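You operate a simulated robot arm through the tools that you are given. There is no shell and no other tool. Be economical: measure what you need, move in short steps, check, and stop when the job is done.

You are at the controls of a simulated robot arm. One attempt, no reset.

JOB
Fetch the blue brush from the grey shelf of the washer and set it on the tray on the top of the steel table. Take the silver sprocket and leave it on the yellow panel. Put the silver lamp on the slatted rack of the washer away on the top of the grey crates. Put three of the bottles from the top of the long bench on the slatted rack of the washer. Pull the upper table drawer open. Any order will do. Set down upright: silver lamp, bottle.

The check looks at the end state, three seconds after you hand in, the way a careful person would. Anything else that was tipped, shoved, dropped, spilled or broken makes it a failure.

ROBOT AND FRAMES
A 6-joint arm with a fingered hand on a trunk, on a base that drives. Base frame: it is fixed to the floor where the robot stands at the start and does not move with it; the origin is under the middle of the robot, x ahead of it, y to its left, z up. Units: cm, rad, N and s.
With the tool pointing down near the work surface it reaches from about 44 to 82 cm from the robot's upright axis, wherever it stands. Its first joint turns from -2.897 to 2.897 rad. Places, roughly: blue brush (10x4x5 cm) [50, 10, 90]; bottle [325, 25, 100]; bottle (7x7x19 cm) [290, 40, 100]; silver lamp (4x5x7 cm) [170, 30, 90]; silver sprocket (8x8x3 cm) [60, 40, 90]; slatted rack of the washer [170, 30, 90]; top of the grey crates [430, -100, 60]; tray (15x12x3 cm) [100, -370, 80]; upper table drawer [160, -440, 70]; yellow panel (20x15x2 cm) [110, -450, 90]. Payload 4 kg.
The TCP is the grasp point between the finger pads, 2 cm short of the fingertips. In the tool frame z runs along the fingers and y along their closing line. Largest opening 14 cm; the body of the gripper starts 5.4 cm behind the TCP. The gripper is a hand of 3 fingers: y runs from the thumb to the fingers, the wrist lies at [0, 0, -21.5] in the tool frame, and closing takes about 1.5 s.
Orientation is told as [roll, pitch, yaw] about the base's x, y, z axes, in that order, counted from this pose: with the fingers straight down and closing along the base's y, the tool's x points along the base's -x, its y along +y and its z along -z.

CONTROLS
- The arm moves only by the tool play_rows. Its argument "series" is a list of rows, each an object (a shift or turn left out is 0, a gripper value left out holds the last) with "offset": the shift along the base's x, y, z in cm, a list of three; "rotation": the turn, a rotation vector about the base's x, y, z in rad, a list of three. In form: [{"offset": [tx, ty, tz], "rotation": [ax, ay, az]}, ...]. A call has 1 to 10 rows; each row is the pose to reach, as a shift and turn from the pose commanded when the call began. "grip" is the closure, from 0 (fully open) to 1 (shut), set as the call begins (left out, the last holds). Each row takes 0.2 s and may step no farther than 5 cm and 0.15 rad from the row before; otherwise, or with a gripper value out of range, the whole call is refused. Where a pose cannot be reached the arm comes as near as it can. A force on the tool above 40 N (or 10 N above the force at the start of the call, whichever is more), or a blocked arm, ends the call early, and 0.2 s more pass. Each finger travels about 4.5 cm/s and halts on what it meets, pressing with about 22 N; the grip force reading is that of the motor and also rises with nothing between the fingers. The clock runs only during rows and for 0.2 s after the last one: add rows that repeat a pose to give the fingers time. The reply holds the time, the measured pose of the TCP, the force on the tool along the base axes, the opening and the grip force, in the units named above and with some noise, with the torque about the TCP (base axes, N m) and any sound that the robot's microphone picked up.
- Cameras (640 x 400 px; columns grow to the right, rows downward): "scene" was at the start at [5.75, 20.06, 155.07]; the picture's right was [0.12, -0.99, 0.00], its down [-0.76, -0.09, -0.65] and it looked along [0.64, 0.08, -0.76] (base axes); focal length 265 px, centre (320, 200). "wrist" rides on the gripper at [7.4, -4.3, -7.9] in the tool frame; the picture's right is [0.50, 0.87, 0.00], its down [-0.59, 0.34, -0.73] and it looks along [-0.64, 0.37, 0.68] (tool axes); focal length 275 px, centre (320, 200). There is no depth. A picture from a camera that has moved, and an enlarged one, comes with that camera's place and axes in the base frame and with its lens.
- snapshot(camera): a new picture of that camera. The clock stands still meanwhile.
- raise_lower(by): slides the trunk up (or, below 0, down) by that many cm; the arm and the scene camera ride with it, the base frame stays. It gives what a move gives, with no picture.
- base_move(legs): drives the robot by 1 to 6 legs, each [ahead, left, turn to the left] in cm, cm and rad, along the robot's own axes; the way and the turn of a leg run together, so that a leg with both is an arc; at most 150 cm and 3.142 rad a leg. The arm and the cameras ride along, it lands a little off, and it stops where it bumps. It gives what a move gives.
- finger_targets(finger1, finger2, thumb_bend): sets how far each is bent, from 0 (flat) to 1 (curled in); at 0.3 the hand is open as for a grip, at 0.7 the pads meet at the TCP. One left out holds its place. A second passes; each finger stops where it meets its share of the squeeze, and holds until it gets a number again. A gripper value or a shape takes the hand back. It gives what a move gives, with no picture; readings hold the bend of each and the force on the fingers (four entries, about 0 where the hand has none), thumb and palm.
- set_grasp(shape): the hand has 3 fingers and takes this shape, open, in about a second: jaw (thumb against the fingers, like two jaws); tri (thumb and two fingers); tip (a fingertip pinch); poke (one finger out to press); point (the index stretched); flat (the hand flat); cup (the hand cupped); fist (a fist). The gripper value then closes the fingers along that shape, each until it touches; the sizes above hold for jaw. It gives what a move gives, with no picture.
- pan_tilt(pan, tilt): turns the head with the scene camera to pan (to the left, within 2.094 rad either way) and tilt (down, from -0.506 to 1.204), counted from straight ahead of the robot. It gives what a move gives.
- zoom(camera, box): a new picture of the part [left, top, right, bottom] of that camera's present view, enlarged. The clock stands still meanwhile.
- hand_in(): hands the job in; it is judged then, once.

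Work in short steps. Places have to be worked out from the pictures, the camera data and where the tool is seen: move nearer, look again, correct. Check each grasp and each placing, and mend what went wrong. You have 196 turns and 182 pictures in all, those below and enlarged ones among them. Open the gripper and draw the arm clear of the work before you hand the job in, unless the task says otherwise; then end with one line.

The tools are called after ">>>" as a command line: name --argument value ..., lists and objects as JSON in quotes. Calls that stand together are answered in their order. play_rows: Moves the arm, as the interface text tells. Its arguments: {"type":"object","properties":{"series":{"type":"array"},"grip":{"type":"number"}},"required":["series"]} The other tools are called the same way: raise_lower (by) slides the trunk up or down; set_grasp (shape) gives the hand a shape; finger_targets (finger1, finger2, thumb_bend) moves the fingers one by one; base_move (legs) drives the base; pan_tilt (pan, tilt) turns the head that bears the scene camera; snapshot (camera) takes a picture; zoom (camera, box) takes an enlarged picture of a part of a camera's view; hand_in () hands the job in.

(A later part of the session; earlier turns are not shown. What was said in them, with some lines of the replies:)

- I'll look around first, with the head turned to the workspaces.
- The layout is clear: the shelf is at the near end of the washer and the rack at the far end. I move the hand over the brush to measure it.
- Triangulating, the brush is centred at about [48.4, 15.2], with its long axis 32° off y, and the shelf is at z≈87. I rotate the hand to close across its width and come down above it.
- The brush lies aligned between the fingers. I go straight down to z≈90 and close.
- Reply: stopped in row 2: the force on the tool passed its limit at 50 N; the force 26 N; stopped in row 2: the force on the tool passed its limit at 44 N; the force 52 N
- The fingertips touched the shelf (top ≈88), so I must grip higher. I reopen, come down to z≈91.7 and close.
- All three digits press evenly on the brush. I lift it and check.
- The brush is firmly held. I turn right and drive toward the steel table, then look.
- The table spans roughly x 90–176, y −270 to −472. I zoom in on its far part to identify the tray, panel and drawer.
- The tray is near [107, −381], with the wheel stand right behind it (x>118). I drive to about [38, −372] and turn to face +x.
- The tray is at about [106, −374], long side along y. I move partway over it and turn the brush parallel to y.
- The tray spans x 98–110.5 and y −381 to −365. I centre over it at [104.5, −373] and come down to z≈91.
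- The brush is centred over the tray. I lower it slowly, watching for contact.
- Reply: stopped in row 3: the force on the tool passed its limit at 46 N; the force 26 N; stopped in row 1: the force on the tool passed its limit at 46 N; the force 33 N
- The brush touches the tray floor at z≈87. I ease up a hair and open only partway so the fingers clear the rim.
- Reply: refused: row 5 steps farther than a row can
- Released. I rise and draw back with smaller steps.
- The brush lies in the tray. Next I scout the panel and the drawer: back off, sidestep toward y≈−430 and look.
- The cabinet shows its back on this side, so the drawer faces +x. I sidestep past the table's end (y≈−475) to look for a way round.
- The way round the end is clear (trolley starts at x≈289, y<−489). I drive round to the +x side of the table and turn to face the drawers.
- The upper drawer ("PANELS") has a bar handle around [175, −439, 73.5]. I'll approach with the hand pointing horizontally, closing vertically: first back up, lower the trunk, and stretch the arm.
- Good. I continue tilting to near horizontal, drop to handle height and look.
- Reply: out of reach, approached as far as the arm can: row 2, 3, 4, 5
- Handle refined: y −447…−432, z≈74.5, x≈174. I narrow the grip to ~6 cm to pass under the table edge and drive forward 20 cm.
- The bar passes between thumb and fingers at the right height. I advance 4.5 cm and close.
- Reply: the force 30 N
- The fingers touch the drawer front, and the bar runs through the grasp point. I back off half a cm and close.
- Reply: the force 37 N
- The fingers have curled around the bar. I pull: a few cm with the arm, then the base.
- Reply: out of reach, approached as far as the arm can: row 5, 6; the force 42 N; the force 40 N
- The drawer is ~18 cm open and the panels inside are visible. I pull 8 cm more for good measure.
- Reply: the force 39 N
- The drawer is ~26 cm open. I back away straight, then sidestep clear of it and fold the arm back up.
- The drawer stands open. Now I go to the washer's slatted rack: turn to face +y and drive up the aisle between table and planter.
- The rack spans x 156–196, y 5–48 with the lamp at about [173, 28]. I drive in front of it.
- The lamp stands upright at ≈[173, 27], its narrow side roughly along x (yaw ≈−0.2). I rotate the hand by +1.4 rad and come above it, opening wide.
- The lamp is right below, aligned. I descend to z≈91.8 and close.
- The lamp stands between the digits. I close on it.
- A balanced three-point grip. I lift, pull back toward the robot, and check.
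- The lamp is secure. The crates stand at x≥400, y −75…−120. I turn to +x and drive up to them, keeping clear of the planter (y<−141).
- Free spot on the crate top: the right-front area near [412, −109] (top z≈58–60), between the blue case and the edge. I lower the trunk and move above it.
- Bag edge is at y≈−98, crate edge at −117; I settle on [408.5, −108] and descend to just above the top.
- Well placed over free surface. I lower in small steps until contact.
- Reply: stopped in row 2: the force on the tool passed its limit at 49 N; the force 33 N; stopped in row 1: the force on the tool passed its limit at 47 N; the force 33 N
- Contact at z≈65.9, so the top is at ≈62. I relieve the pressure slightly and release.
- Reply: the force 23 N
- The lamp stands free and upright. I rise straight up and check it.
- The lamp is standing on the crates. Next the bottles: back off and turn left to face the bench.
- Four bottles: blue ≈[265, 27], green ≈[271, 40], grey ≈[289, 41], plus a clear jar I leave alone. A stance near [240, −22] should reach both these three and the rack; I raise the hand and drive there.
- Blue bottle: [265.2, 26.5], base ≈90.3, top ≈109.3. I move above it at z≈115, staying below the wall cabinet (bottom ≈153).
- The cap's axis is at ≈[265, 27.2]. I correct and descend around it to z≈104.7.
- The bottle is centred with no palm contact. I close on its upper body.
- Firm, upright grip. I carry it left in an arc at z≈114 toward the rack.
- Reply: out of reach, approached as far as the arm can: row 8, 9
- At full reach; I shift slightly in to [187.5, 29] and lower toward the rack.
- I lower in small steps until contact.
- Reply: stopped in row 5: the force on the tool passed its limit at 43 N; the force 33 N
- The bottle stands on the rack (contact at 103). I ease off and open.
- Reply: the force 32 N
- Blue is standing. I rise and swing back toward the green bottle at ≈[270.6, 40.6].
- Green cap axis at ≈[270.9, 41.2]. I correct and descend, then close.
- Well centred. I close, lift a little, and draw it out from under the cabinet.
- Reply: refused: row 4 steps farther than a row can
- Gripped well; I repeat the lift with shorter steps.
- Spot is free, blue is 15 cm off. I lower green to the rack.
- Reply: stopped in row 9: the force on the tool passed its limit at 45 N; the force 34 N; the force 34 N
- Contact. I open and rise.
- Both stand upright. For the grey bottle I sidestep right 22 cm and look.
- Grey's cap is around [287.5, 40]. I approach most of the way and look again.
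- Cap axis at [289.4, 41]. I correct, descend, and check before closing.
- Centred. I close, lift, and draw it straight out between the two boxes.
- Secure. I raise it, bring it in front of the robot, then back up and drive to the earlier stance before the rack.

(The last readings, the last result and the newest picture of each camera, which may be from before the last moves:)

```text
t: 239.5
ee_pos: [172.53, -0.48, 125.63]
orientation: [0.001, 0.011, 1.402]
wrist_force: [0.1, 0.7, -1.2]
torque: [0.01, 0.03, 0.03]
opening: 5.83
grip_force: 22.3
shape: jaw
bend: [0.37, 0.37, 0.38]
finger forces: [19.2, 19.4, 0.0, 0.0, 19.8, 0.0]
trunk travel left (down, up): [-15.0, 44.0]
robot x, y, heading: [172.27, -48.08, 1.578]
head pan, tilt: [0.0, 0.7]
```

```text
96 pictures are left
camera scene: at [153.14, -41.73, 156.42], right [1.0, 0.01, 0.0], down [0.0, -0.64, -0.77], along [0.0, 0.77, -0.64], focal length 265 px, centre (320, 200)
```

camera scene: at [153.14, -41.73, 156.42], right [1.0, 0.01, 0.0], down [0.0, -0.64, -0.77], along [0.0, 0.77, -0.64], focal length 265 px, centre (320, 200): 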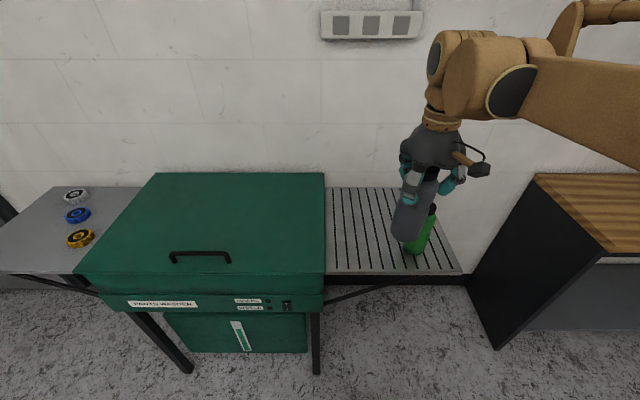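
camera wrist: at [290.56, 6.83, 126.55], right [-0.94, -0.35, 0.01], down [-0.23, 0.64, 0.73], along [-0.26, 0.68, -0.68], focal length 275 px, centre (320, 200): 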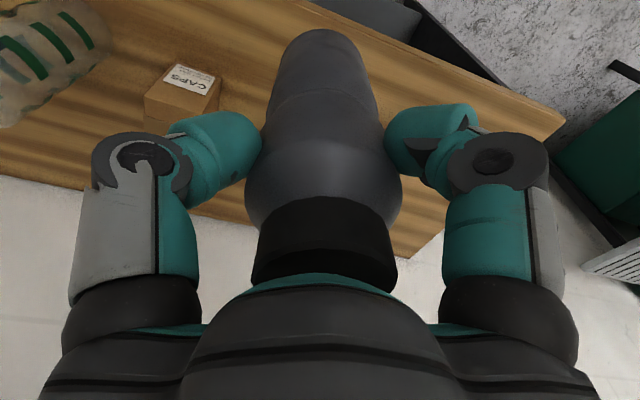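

I move to [168, 24] on the free left-centre part of the rack, staying high, then check.

>>> play_rows --series '[{"offset": [-3, 1, 0]}, {"offset": [-4.5, 5, 0]}, {"offset": [-4.5, 9.8, 0]}, {"offset": [-4.5, 14.6, 0]}, {"offset": [-4.5, 19.4, 0]}, {"offset": [-4.5, 24, 0]}, {"offset": [-4.5, 24.5, -4]}, {"offset": [-4.5, 24.5, -8]}, {"offset": [-4.5, 24.5, -12]}, {"offset": [-4.5, 24.5, -16]}]'

>>> snapshot --camera "scene"

>>> snapshot --camera "wrist"

```text
t: 241.7
ee_pos: [168.07, 24.14, 109.66]
orientation: [0.003, 0.011, 1.401]
wrist_force: [1.1, 0.4, -1.0]
torque: [-0.01, -0.02, 0.0]
opening: 5.79
grip_force: 22.3
shape: jaw
bend: [0.37, 0.37, 0.38]
finger forces: [19.0, 19.6, 0.0, 0.1, 19.6, 0.0]
trunk travel left (down, up): [-15.0, 44.0]
robot x, y, heading: [172.33, -47.85, 1.577]
head pan, tilt: [0.0, 0.7]
```

```text
95 pictures are left
camera scene: at [153.13, -41.64, 156.41], right [1.0, 0.01, 0.0], down [0.0, -0.64, -0.76], along [0.0, 0.76, -0.64], focal length 265 px, centre (320, 200)
```

scene: 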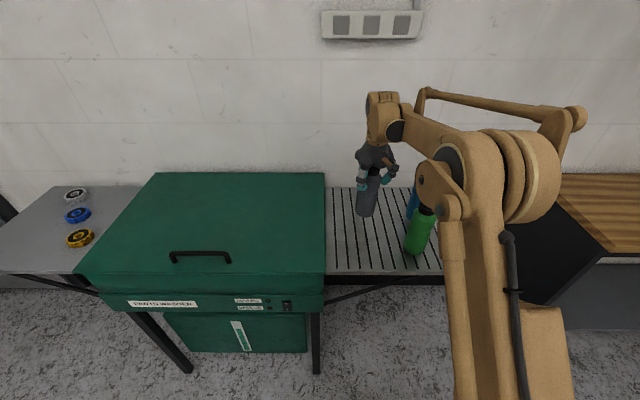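

```text
94 pictures are left
camera wrist: at [171.18, 16.19, 117.79], right [-0.94, -0.35, 0.01], down [-0.23, 0.64, 0.73], along [-0.26, 0.68, -0.68], focal length 275 px, centre (320, 200)
```

wrist: 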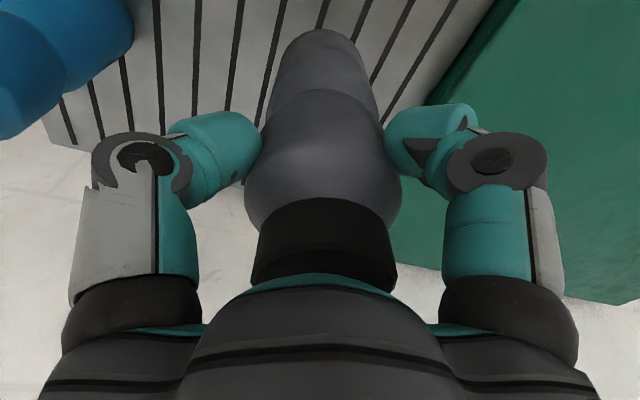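

The spot is clear. I lower gently to contact, ease off, and open.

>>> play_rows --series '[{"offset": [0, 0, -2.5]}, {"offset": [0, 0, -5]}, {"offset": [0, 0, -5.8]}, {"offset": [0, 0, -6.2]}, {"offset": [0, 0, -6.6]}, {"offset": [0, 0, -7]}, {"offset": [0, 0, -7.4]}, {"offset": [0, 0, -7.8]}]'

>>> play_rows --series '[{"offset": [0, 0, 0.1]}, {"offset": [0, 0, 0.1]}]'

```text
t: 243.2
ee_pos: [168.09, 24.0, 103.0]
orientation: [0.003, 0.006, 1.401]
wrist_force: [-0.9, 5.3, 33.1]
torque: [-0.02, -0.15, 0.04]
opening: 6.06
grip_force: 21.6
shape: jaw
bend: [0.37, 0.36, 0.37]
finger forces: [23.8, 25.4, 0.0, 0.0, 27.8, 0.0]
trunk travel left (down, up): [-15.0, 44.0]
robot x, y, heading: [172.27, -48.21, 1.573]
head pan, tilt: [0.0, 0.7]
stopped in row 7: the force on the tool passed its limit at 45 N (the readings are from after the stop); the commanded pose is now the measured one
```

```text
t: 243.8
ee_pos: [168.14, 23.89, 102.94]
orientation: [0.0, 0.006, 1.401]
wrist_force: [-0.6, 5.2, 32.9]
torque: [-0.01, -0.22, 0.04]
opening: 6.06
grip_force: 21.8
shape: jaw
bend: [0.37, 0.36, 0.37]
finger forces: [23.6, 25.5, 0.0, 0.0, 27.9, 0.0]
trunk travel left (down, up): [-15.0, 44.0]
robot x, y, heading: [172.31, -48.13, 1.58]
head pan, tilt: [0.0, 0.7]
```

>>> play_rows --series '[{"offset": [0, 0, 0]}, {"offset": [0, 0, 0]}, {"offset": [0, 0, 0]}, {"offset": [0, 0, 0]}, {"offset": [0, 0, 0]}, {"offset": [0, 0, 0]}]' --grip 0.25

>>> play_rows --series '[{"offset": [0, 0, 3]}, {"offset": [0, 0, 7]}, {"offset": [0, 0, 11.5]}, {"offset": [0, 0, 16]}, {"offset": [0, -4, 18]}, {"offset": [0, -8.5, 18]}, {"offset": [0, -13, 18]}, {"offset": [0, -17.5, 18]}, {"offset": [0, -22, 18]}]'

>>> snapshot --camera "scene"

```text
t: 245.2
ee_pos: [168.09, 24.03, 102.92]
orientation: [-0.001, 0.009, 1.4]
wrist_force: [0.1, 0.1, -0.2]
torque: [-0.01, -0.02, 0.01]
opening: 10.44
grip_force: 0.0
shape: jaw
bend: [0.25, 0.25, 0.24]
finger forces: [0.0, 0.1, 0.0, 0.1, 0.0, 0.1]
trunk travel left (down, up): [-15.0, 44.0]
robot x, y, heading: [172.2, -48.05, 1.578]
head pan, tilt: [0.0, 0.7]
```

```text
t: 247.2
ee_pos: [168.35, 1.85, 121.04]
orientation: [0.001, 0.007, 1.402]
wrist_force: [-0.1, -0.1, 1.0]
torque: [0.02, 0.03, -0.01]
opening: 10.46
grip_force: 0.0
shape: jaw
bend: [0.25, 0.25, 0.24]
finger forces: [0.1, 0.0, 0.1, 0.1, 0.0, 0.1]
trunk travel left (down, up): [-15.0, 44.0]
robot x, y, heading: [171.91, -48.16, 1.576]
head pan, tilt: [0.0, 0.7]
```

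```text
93 pictures are left
camera scene: at [153.14, -41.89, 156.43], right [1.0, 0.01, 0.0], down [0.0, -0.64, -0.77], along [-0.01, 0.77, -0.64], focal length 265 px, centre (320, 200)
```

scene: 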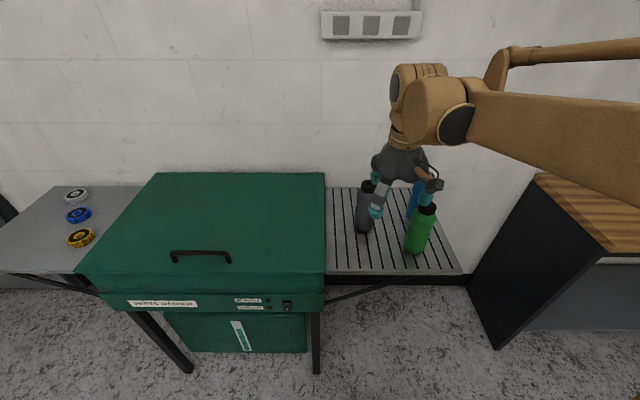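

All three bottles stand on the rack. Last item: the silver sprocket at ≈[56, 39]. I drive left along the washer to a stance in front of the grey shelf.

>>> base_move --legs '[[0, 114, 0], [13, 0, 0]]'

>>> pan_tilt --pan 0 --tilt 0.7

>>> snapshot --camera "scene"

>>> snapshot --camera "wrist"

```text
t: 253.8
ee_pos: [55.79, 14.67, 121.0]
orientation: [0.001, 0.011, 1.397]
wrist_force: [0.1, 0.4, -1.6]
torque: [-0.02, -0.03, -0.01]
opening: 10.48
grip_force: 0.1
shape: jaw
bend: [0.25, 0.25, 0.24]
finger forces: [0.0, 0.1, 0.0, 0.0, 0.0, 0.0]
trunk travel left (down, up): [-15.0, 44.0]
robot x, y, heading: [59.65, -35.78, 1.573]
head pan, tilt: [0.0, 0.7]
```

```text
t: 254.4
ee_pos: [55.85, 14.67, 121.05]
orientation: [0.002, 0.009, 1.397]
wrist_force: [0.4, 0.4, 0.5]
torque: [0.02, 0.0, 0.0]
opening: 10.47
grip_force: 0.0
shape: jaw
bend: [0.25, 0.25, 0.24]
finger forces: [0.0, 0.0, 0.1, 0.0, 0.1, 0.0]
trunk travel left (down, up): [-15.0, 44.0]
robot x, y, heading: [59.28, -36.04, 1.571]
head pan, tilt: [0.0, 0.7]
```

```text
92 pictures are left
camera scene: at [40.47, -29.15, 156.42], right [1.0, 0.0, 0.0], down [0.0, -0.64, -0.76], along [0.0, 0.76, -0.64], focal length 265 px, centre (320, 200)
```

scene: 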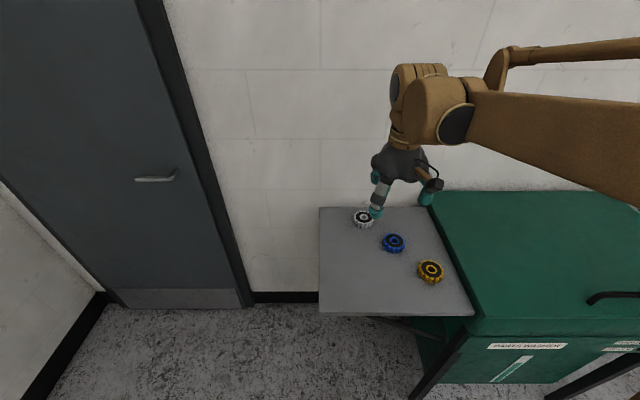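

```text
91 pictures are left
camera wrist: at [58.81, 6.68, 129.09], right [-0.94, -0.34, 0.01], down [-0.23, 0.64, 0.73], along [-0.25, 0.68, -0.68], focal length 275 px, centre (320, 200)
```

wrist: 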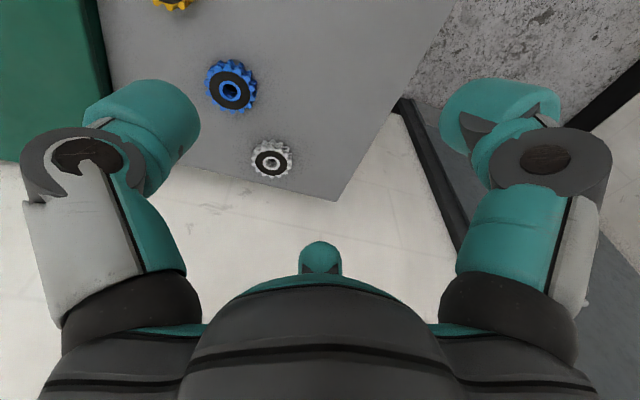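

Silver sprocket at [56, 38.4], blue one 14 cm away at [64.7, 27.6]. I move above with yaw +0.3 so that no digit points at the blue one.

>>> play_rows --series '[{"offset": [0, 3.5, -3], "rotation": [0, 0, 0.05]}, {"offset": [0, 7, -6], "rotation": [0, 0, 0.1]}, {"offset": [0, 10.5, -9], "rotation": [0, 0, 0.15]}, {"offset": [0.1, 14, -12], "rotation": [0, 0, 0.2]}, {"offset": [0.1, 17.5, -15], "rotation": [0, 0, 0.25]}, {"offset": [0.2, 20.5, -18], "rotation": [0, 0, 0.3]}, {"offset": [0.2, 23.7, -20], "rotation": [0, 0, 0.3]}, {"offset": [0.2, 23.7, -20], "rotation": [0, 0, 0.3]}]' --grip 0.15

>>> snapshot --camera "wrist"

>>> zoom --camera "scene" --box '[300, 160, 460, 260]'

```text
t: 256.2
ee_pos: [56.13, 38.31, 101.01]
orientation: [0.002, 0.008, 1.697]
wrist_force: [-0.2, -1.1, 0.5]
torque: [-0.02, 0.0, 0.0]
opening: 11.86
grip_force: 0.0
shape: jaw
bend: [0.24, 0.24, 0.22]
finger forces: [0.0, 0.0, 0.0, 0.1, 0.0, 0.1]
trunk travel left (down, up): [-15.0, 44.0]
robot x, y, heading: [59.51, -35.74, 1.575]
head pan, tilt: [0.0, 0.7]
```

```text
90 pictures are left
camera wrist: at [61.3, 31.64, 109.15], right [-0.8, -0.61, 0.01], down [-0.41, 0.55, 0.73], along [-0.45, 0.58, -0.68], focal length 275 px, centre (320, 200)
```

wrist: 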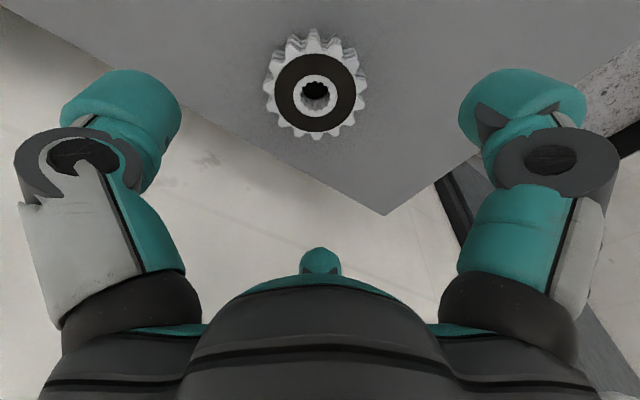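

```text
4.00 times, centred on (380, 210) of scene
camera zoom: at [40.47, -29.15, 156.42], right [1.0, 0.0, 0.0], down [0.0, -0.64, -0.76], along [0.0, 0.76, -0.64], focal length 1060 px, centre (80, 160)
```

zoom: 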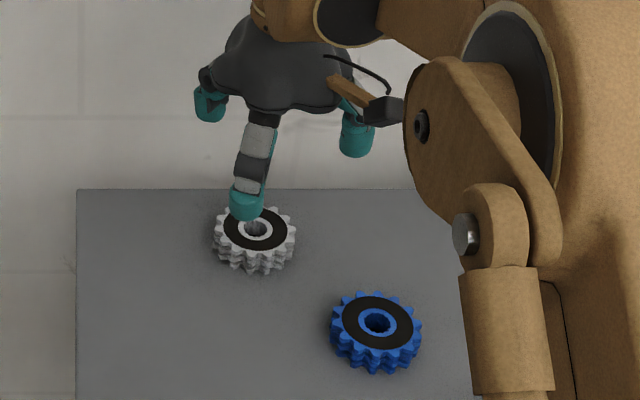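

The sprocket is centred under the hand. I descend to z≈90.9 and look before closing.

>>> play_rows --series '[{"offset": [0, 0.3, -4]}, {"offset": [0, 0.3, -8]}, {"offset": [0, 0.3, -9.6]}, {"offset": [0, 0.3, -10.1]}, {"offset": [0, 0.3, -10.1]}]'

>>> snapshot --camera "wrist"

```text
t: 257.4
ee_pos: [56.03, 38.53, 90.92]
orientation: [0.0, 0.01, 1.697]
wrist_force: [0.4, -0.5, 0.1]
torque: [0.0, -0.02, 0.03]
opening: 11.87
grip_force: 0.0
shape: jaw
bend: [0.24, 0.24, 0.22]
finger forces: [0.0, 0.1, 0.1, 0.0, 0.0, 0.1]
trunk travel left (down, up): [-15.0, 44.0]
robot x, y, heading: [59.23, -35.6, 1.575]
head pan, tilt: [0.0, 0.7]
```

```text
88 pictures are left
camera wrist: at [61.27, 31.94, 98.95], right [-0.8, -0.61, 0.01], down [-0.41, 0.55, 0.73], along [-0.45, 0.58, -0.68], focal length 275 px, centre (320, 200)
```

wrist: 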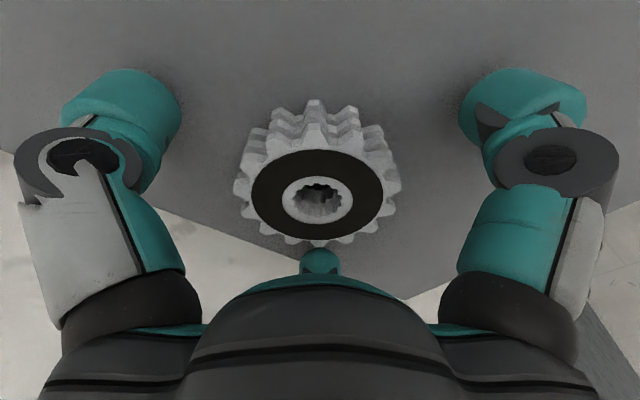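

Centred and the tips clear the shelf. I close.

>>> play_rows --series '[{"offset": [0, 0, 0]}, {"offset": [0, 0, 0]}, {"offset": [0, 0, 0]}, {"offset": [0, 0, 0]}, {"offset": [0, 0, 0]}, {"offset": [0, 0, 0]}, {"offset": [0, 0, 0]}, {"offset": [0, 0, 0]}]' --grip 1

>>> snapshot --camera "wrist"

```text
t: 259.2
ee_pos: [56.08, 38.7, 90.96]
orientation: [-0.001, 0.009, 1.698]
wrist_force: [0.1, 0.1, -0.2]
torque: [-0.01, 0.01, -0.01]
opening: 6.42
grip_force: 21.9
shape: jaw
bend: [0.37, 0.34, 0.35]
finger forces: [19.6, 19.3, 0.0, 0.0, 20.1, 0.0]
trunk travel left (down, up): [-15.0, 44.0]
robot x, y, heading: [59.42, -35.71, 1.571]
head pan, tilt: [0.0, 0.7]
```

```text
87 pictures are left
camera wrist: at [61.28, 31.97, 98.95], right [-0.8, -0.61, 0.01], down [-0.41, 0.55, 0.73], along [-0.45, 0.58, -0.68], focal length 275 px, centre (320, 200)
```

wrist: 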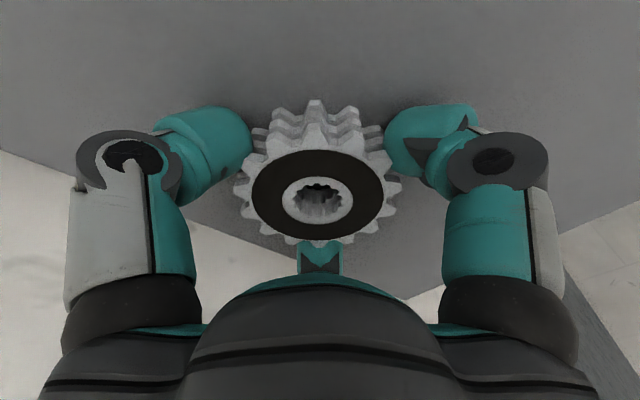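

A balanced grip. I lift, pull back and check.

>>> play_rows --series '[{"offset": [0, 0, 1.5]}, {"offset": [0, 0, 5]}, {"offset": [0, 0, 9]}, {"offset": [0, -3, 13]}, {"offset": [0, -6.5, 16.5]}, {"offset": [0, -11, 18]}, {"offset": [0, -15.5, 19]}, {"offset": [0, -20, 20]}, {"offset": [0, -24, 20]}]'

>>> snapshot --camera "wrist"

>>> snapshot --camera "scene"

```text
t: 261.2
ee_pos: [55.98, 14.61, 110.97]
orientation: [0.001, 0.009, 1.698]
wrist_force: [-0.3, 0.2, -3.5]
torque: [0.0, 0.0, -0.03]
opening: 6.45
grip_force: 21.9
shape: jaw
bend: [0.37, 0.34, 0.35]
finger forces: [19.7, 19.5, 0.1, 0.0, 20.0, 0.0]
trunk travel left (down, up): [-15.0, 44.0]
robot x, y, heading: [59.35, -35.77, 1.573]
head pan, tilt: [0.0, 0.7]
```

```text
86 pictures are left
camera wrist: at [61.32, 7.9, 119.01], right [-0.8, -0.61, 0.01], down [-0.41, 0.55, 0.73], along [-0.45, 0.58, -0.68], focal length 275 px, centre (320, 200)
```

wrist: 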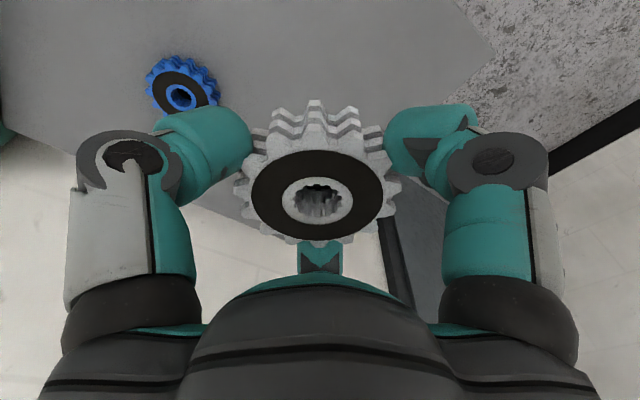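

```text
85 pictures are left
camera scene: at [40.48, -29.21, 156.42], right [1.0, 0.0, 0.0], down [0.0, -0.64, -0.77], along [0.0, 0.77, -0.64], focal length 265 px, centre (320, 200)
```

scene: 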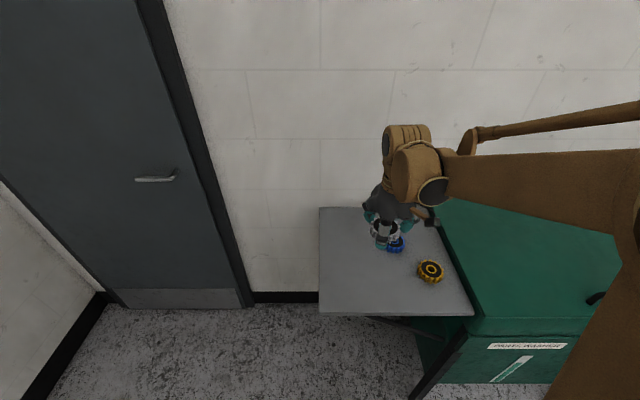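

Securely held. I back off, turn to face +x, and drive along x≈27 to the panel at the far end of the steel table.

>>> base_move --legs '[[-70, 0, 0], [0, 0, -1.55], [-30, -60, 0], [0, -140, 0], [0, -115, 0]]'

>>> pan_tilt --pan -0.1 --tilt 0.65

>>> snapshot --camera "scene"

```text
t: 284.1
ee_pos: [85.9, -415.27, 111.0]
orientation: [0.002, 0.008, 0.159]
wrist_force: [-0.2, -0.6, -3.9]
torque: [0.0, 0.02, 0.0]
opening: 6.43
grip_force: 22.2
shape: jaw
bend: [0.37, 0.34, 0.35]
finger forces: [19.4, 19.6, 0.0, 0.0, 20.0, 0.1]
trunk travel left (down, up): [-15.0, 44.0]
robot x, y, heading: [35.11, -420.42, 0.034]
head pan, tilt: [0.0, 0.7]
```

```text
t: 284.8
ee_pos: [85.8, -415.47, 110.94]
orientation: [0.001, 0.008, 0.158]
wrist_force: [0.2, -0.2, -4.7]
torque: [-0.03, 0.0, -0.01]
opening: 6.44
grip_force: 21.7
shape: jaw
bend: [0.37, 0.34, 0.35]
finger forces: [19.4, 19.5, 0.1, 0.0, 19.9, 0.0]
trunk travel left (down, up): [-15.0, 44.0]
robot x, y, heading: [35.85, -420.13, 0.034]
head pan, tilt: [-0.099, 0.649]
```

```text
84 pictures are left
camera scene: at [41.63, -401.8, 156.85], right [-0.06, -1.0, 0.0], down [-0.6, 0.04, -0.8], along [0.79, -0.05, -0.61], focal length 265 px, centre (320, 200)
```

scene: 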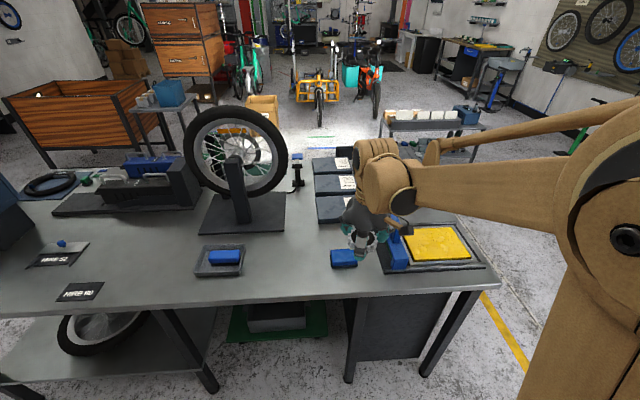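

Panel centre at ≈[106, −448] (x 99–114, y −438…−458), with the blue clamp fence along its +y side. I move above it.

>>> play_rows --series '[{"offset": [2.3, -3.6, 0]}, {"offset": [4.6, -7.2, 0]}, {"offset": [6.9, -10.8, 0]}, {"offset": [9.2, -14.4, 0]}, {"offset": [11.5, -18, 0]}, {"offset": [13.8, -21.6, 0]}, {"offset": [16.1, -25.2, 0]}, {"offset": [18.4, -28.8, 0]}, {"offset": [20.2, -32.5, -1]}, {"offset": [20.2, -32.5, -1]}]'

>>> snapshot --camera "wrist"

>>> snapshot --camera "scene"

```text
t: 287.0
ee_pos: [106.17, -447.86, 110.04]
orientation: [0.001, 0.009, 0.159]
wrist_force: [0.6, 0.0, -3.5]
torque: [0.01, -0.02, -0.01]
opening: 6.41
grip_force: 21.9
shape: jaw
bend: [0.37, 0.34, 0.35]
finger forces: [19.5, 19.7, 0.1, 0.1, 20.0, 0.1]
trunk travel left (down, up): [-15.0, 44.0]
robot x, y, heading: [35.54, -420.2, 0.038]
head pan, tilt: [-0.099, 0.649]
```

```text
83 pictures are left
camera wrist: at [99.69, -453.24, 118.17], right [-0.63, 0.78, 0.01], down [0.53, 0.43, 0.73], along [0.56, 0.46, -0.68], focal length 275 px, centre (320, 200)
```

wrist: 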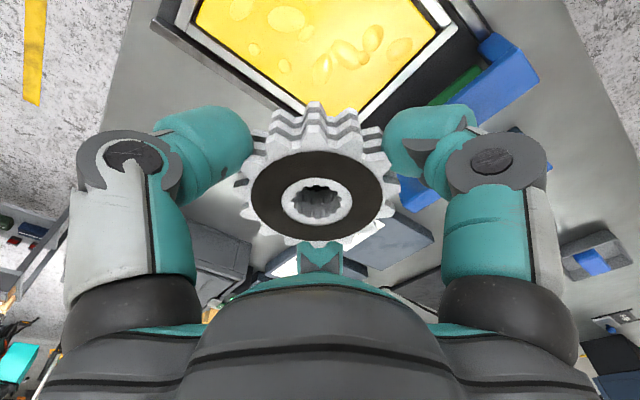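

```text
82 pictures are left
camera scene: at [41.62, -401.8, 156.86], right [-0.06, -1.0, 0.0], down [-0.6, 0.04, -0.8], along [0.79, -0.05, -0.6], focal length 265 px, centre (320, 200)
```

scene: 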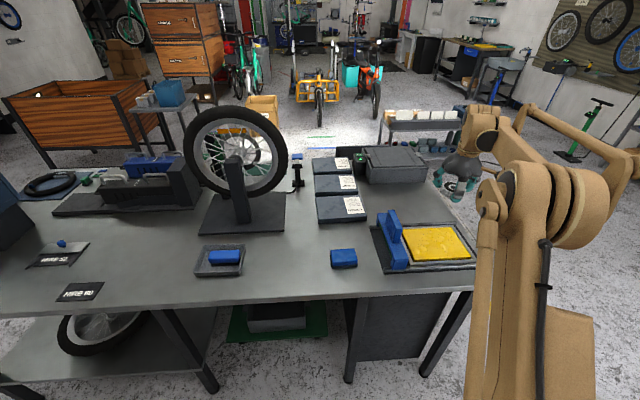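

The hand is centred over the panel. I descend to z≈92 and check from the side.

>>> play_rows --series '[{"offset": [0, -0.3, -4.5]}, {"offset": [0, -0.3, -9]}, {"offset": [0, -0.3, -13]}, {"offset": [0, -0.3, -16.5]}, {"offset": [0, -0.3, -17.5]}, {"offset": [0, -0.3, -17.5]}]'

>>> zoom --camera "scene" --box '[340, 180, 500, 280]'

>>> snapshot --camera "wrist"

```text
t: 288.4
ee_pos: [106.11, -448.02, 92.64]
orientation: [0.0, 0.01, 0.159]
wrist_force: [0.5, 0.3, -3.8]
torque: [0.02, -0.02, 0.01]
opening: 6.43
grip_force: 22.0
shape: jaw
bend: [0.38, 0.34, 0.35]
finger forces: [19.2, 19.7, 0.0, 0.0, 20.1, 0.0]
trunk travel left (down, up): [-15.0, 44.0]
robot x, y, heading: [35.29, -420.07, 0.037]
head pan, tilt: [-0.099, 0.649]
```

```text
4.00 times, centred on (420, 230) of scene
camera zoom: at [41.66, -401.85, 156.86], right [-0.07, -1.0, 0.0], down [-0.6, 0.04, -0.8], along [0.79, -0.05, -0.61], focal length 1060 px, centre (-80, 80)
```

zoom: 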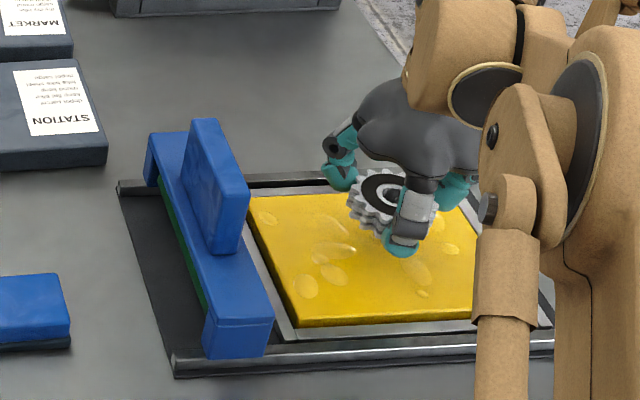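

```text
80 pictures are left
camera wrist: at [99.64, -453.39, 100.56], right [-0.63, 0.78, 0.01], down [0.53, 0.43, 0.73], along [0.56, 0.46, -0.68], focal length 275 px, centre (320, 200)
```

wrist: 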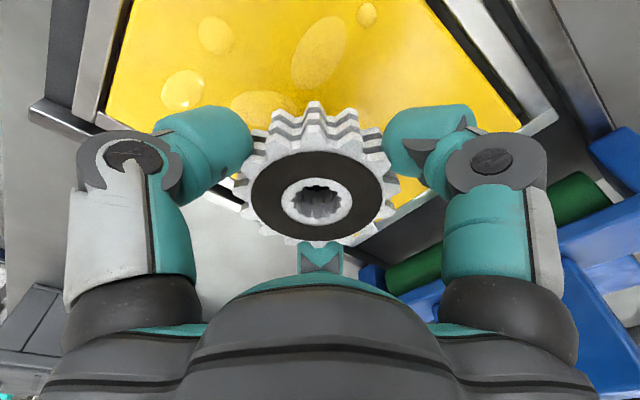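

The sprocket is over the middle of the panel. I lower slowly to contact.

>>> play_rows --series '[{"offset": [-0.5, 0, -1]}, {"offset": [-1, 0, -2]}, {"offset": [-1, 0, -2.5]}, {"offset": [-1, 0, -3]}, {"offset": [-1, 0, -3.4]}, {"offset": [-1, 0, -3.8]}, {"offset": [-1, 0, -4.2]}, {"offset": [-1, 0, -4.6]}, {"offset": [-1, 0, -5]}]'

```text
t: 290.4
ee_pos: [105.09, -447.99, 88.19]
orientation: [0.0, 0.005, 0.161]
wrist_force: [2.7, -2.3, 28.6]
torque: [-0.14, -0.11, 0.03]
opening: 6.64
grip_force: 22.3
shape: jaw
bend: [0.37, 0.33, 0.34]
finger forces: [24.4, 23.7, 0.0, 0.0, 25.5, 0.1]
trunk travel left (down, up): [-15.0, 44.0]
robot x, y, heading: [35.54, -420.25, 0.037]
head pan, tilt: [-0.099, 0.649]
stopped in row 9: the force on the tool passed its limit at 44 N (the readings are from after the stop); the commanded pose is now the measured one
```

Contact with the panel. I open partway and rise.

>>> play_rows --series '[{"offset": [0, 0, 0.15]}, {"offset": [0, 0, 0.15]}, {"offset": [0, 0, 0.15]}, {"offset": [0, 0, 0.15]}, {"offset": [0, 0, 0.15]}, {"offset": [0, 0, 0.15]}]' --grip 0.3

>>> play_rows --series '[{"offset": [0, 0, 2]}, {"offset": [0, 0, 6]}, {"offset": [0, 0, 10.5]}, {"offset": [0, 0, 15]}, {"offset": [0, 0, 19.5]}, {"offset": [0, 0, 23]}, {"offset": [-3, 3.5, 23]}, {"offset": [-6, 7, 23]}, {"offset": [-9, 10.5, 23]}, {"offset": [-12, 14, 23]}]'

>>> play_rows --series '[{"offset": [-3, 3.5, 0]}, {"offset": [-6, 7, 0]}, {"offset": [-8, 11, 0]}, {"offset": [-9, 15, 0]}]'

>>> snapshot --camera "scene"

>>> zoom --camera "scene" --box '[180, 180, 500, 380]'

```text
t: 291.8
ee_pos: [105.14, -448.15, 88.0]
orientation: [-0.001, 0.007, 0.158]
wrist_force: [-1.6, -3.1, 13.3]
torque: [0.35, -0.02, 0.07]
opening: 9.21
grip_force: 0.0
shape: jaw
bend: [0.28, 0.29, 0.25]
finger forces: [5.4, 8.6, 0.1, 0.0, 0.0, 0.0]
trunk travel left (down, up): [-15.0, 44.0]
robot x, y, heading: [35.41, -420.36, 0.035]
head pan, tilt: [-0.099, 0.649]
```

```text
t: 294.0
ee_pos: [93.19, -434.0, 111.23]
orientation: [0.0, 0.008, 0.159]
wrist_force: [-0.7, 1.0, 0.0]
torque: [-0.02, 0.02, 0.0]
opening: 9.75
grip_force: 0.0
shape: jaw
bend: [0.27, 0.27, 0.25]
finger forces: [0.0, 0.1, 0.0, 0.0, 0.1, 0.0]
trunk travel left (down, up): [-15.0, 44.0]
robot x, y, heading: [35.41, -420.17, 0.033]
head pan, tilt: [-0.099, 0.649]
```

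```text
t: 295.0
ee_pos: [84.04, -419.22, 110.98]
orientation: [0.0, 0.008, 0.16]
wrist_force: [0.5, -0.2, 0.2]
torque: [-0.04, -0.01, 0.02]
opening: 9.74
grip_force: 0.0
shape: jaw
bend: [0.27, 0.27, 0.25]
finger forces: [0.1, 0.1, 0.0, 0.0, 0.0, 0.0]
trunk travel left (down, up): [-15.0, 44.0]
robot x, y, heading: [35.61, -420.39, 0.037]
head pan, tilt: [-0.099, 0.649]
```

```text
79 pictures are left
camera scene: at [41.59, -401.76, 156.85], right [-0.07, -1.0, 0.0], down [-0.6, 0.04, -0.8], along [0.79, -0.05, -0.6], focal length 265 px, centre (320, 200)
```

scene: 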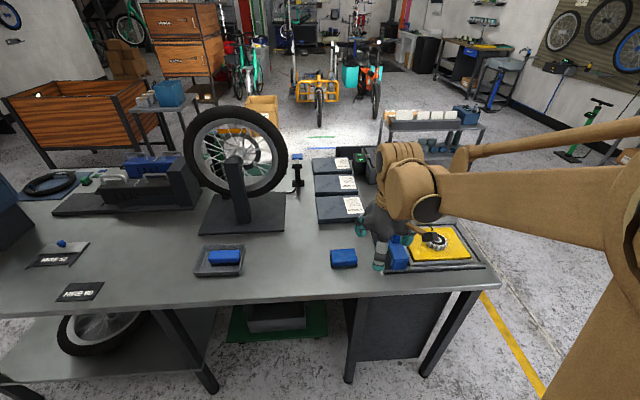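

```text
2.00 times, centred on (340, 280) of scene
camera zoom: at [41.59, -401.76, 156.85], right [-0.07, -1.0, 0.0], down [-0.6, 0.04, -0.8], along [0.79, -0.05, -0.6], focal length 530 px, centre (280, 40)
```

zoom: 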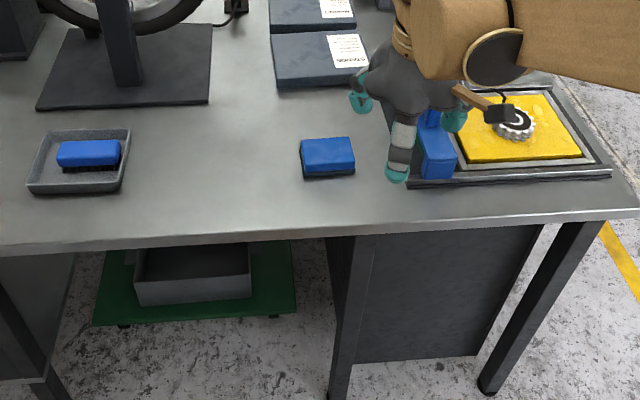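

The sprocket lies on the panel and the brush in the tray. I back the robot clear and take one last look.

>>> base_move --legs '[[-25, 0, 0]]'

>>> zoom --camera "scene" --box '[330, 160, 490, 260]'

```text
t: 296.8
ee_pos: [59.23, -420.16, 110.98]
orientation: [0.0, 0.008, 0.16]
wrist_force: [-1.3, -0.4, 0.3]
torque: [0.02, -0.05, 0.02]
opening: 9.75
grip_force: 0.1
shape: jaw
bend: [0.27, 0.27, 0.25]
finger forces: [0.0, 0.0, 0.0, 0.0, 0.0, 0.0]
trunk travel left (down, up): [-15.0, 44.0]
robot x, y, heading: [10.48, -421.29, 0.039]
head pan, tilt: [-0.099, 0.649]
```

```text
4.00 times, centred on (410, 210) of scene
camera zoom: at [16.7, -402.69, 156.86], right [-0.06, -1.0, 0.0], down [-0.6, 0.04, -0.8], along [0.8, -0.05, -0.6], focal length 1060 px, centre (-40, 160)
```

zoom: 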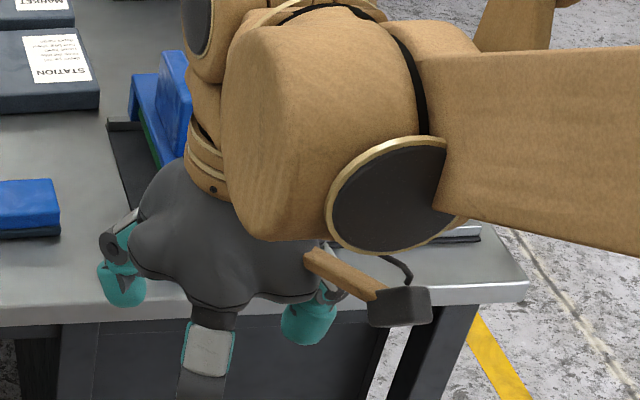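

Everything is in place and the arm is clear; I open the hand fully, then hand in.

>>> play_rows --series '[{"offset": [0, 0, 0]}, {"offset": [0, 0, 0]}, {"offset": [0, 0, 0]}, {"offset": [0, 0, 0]}]' --grip 0

>>> hand_in

```text
t: 297.8
ee_pos: [59.37, -420.24, 110.86]
orientation: [-0.001, 0.007, 0.161]
wrist_force: [0.1, 0.2, -0.2]
torque: [0.01, 0.0, 0.0]
opening: 14.01
grip_force: 0.0
shape: jaw
bend: [0.3, 0.3, 0.3]
finger forces: [0.0, 0.0, 0.0, 0.1, 0.0, 0.0]
trunk travel left (down, up): [-15.0, 44.0]
robot x, y, heading: [11.13, -421.1, 0.039]
head pan, tilt: [-0.099, 0.649]
```

```text
The job is handed in.
```

I handed in the job with all five parts done: the brush is in the tray, the sprocket is on the yellow panel, the lamp is upright on the crates, the blue, green and grey bottles are upright on the slatted rack, and the upper drawer is about 26 cm open.
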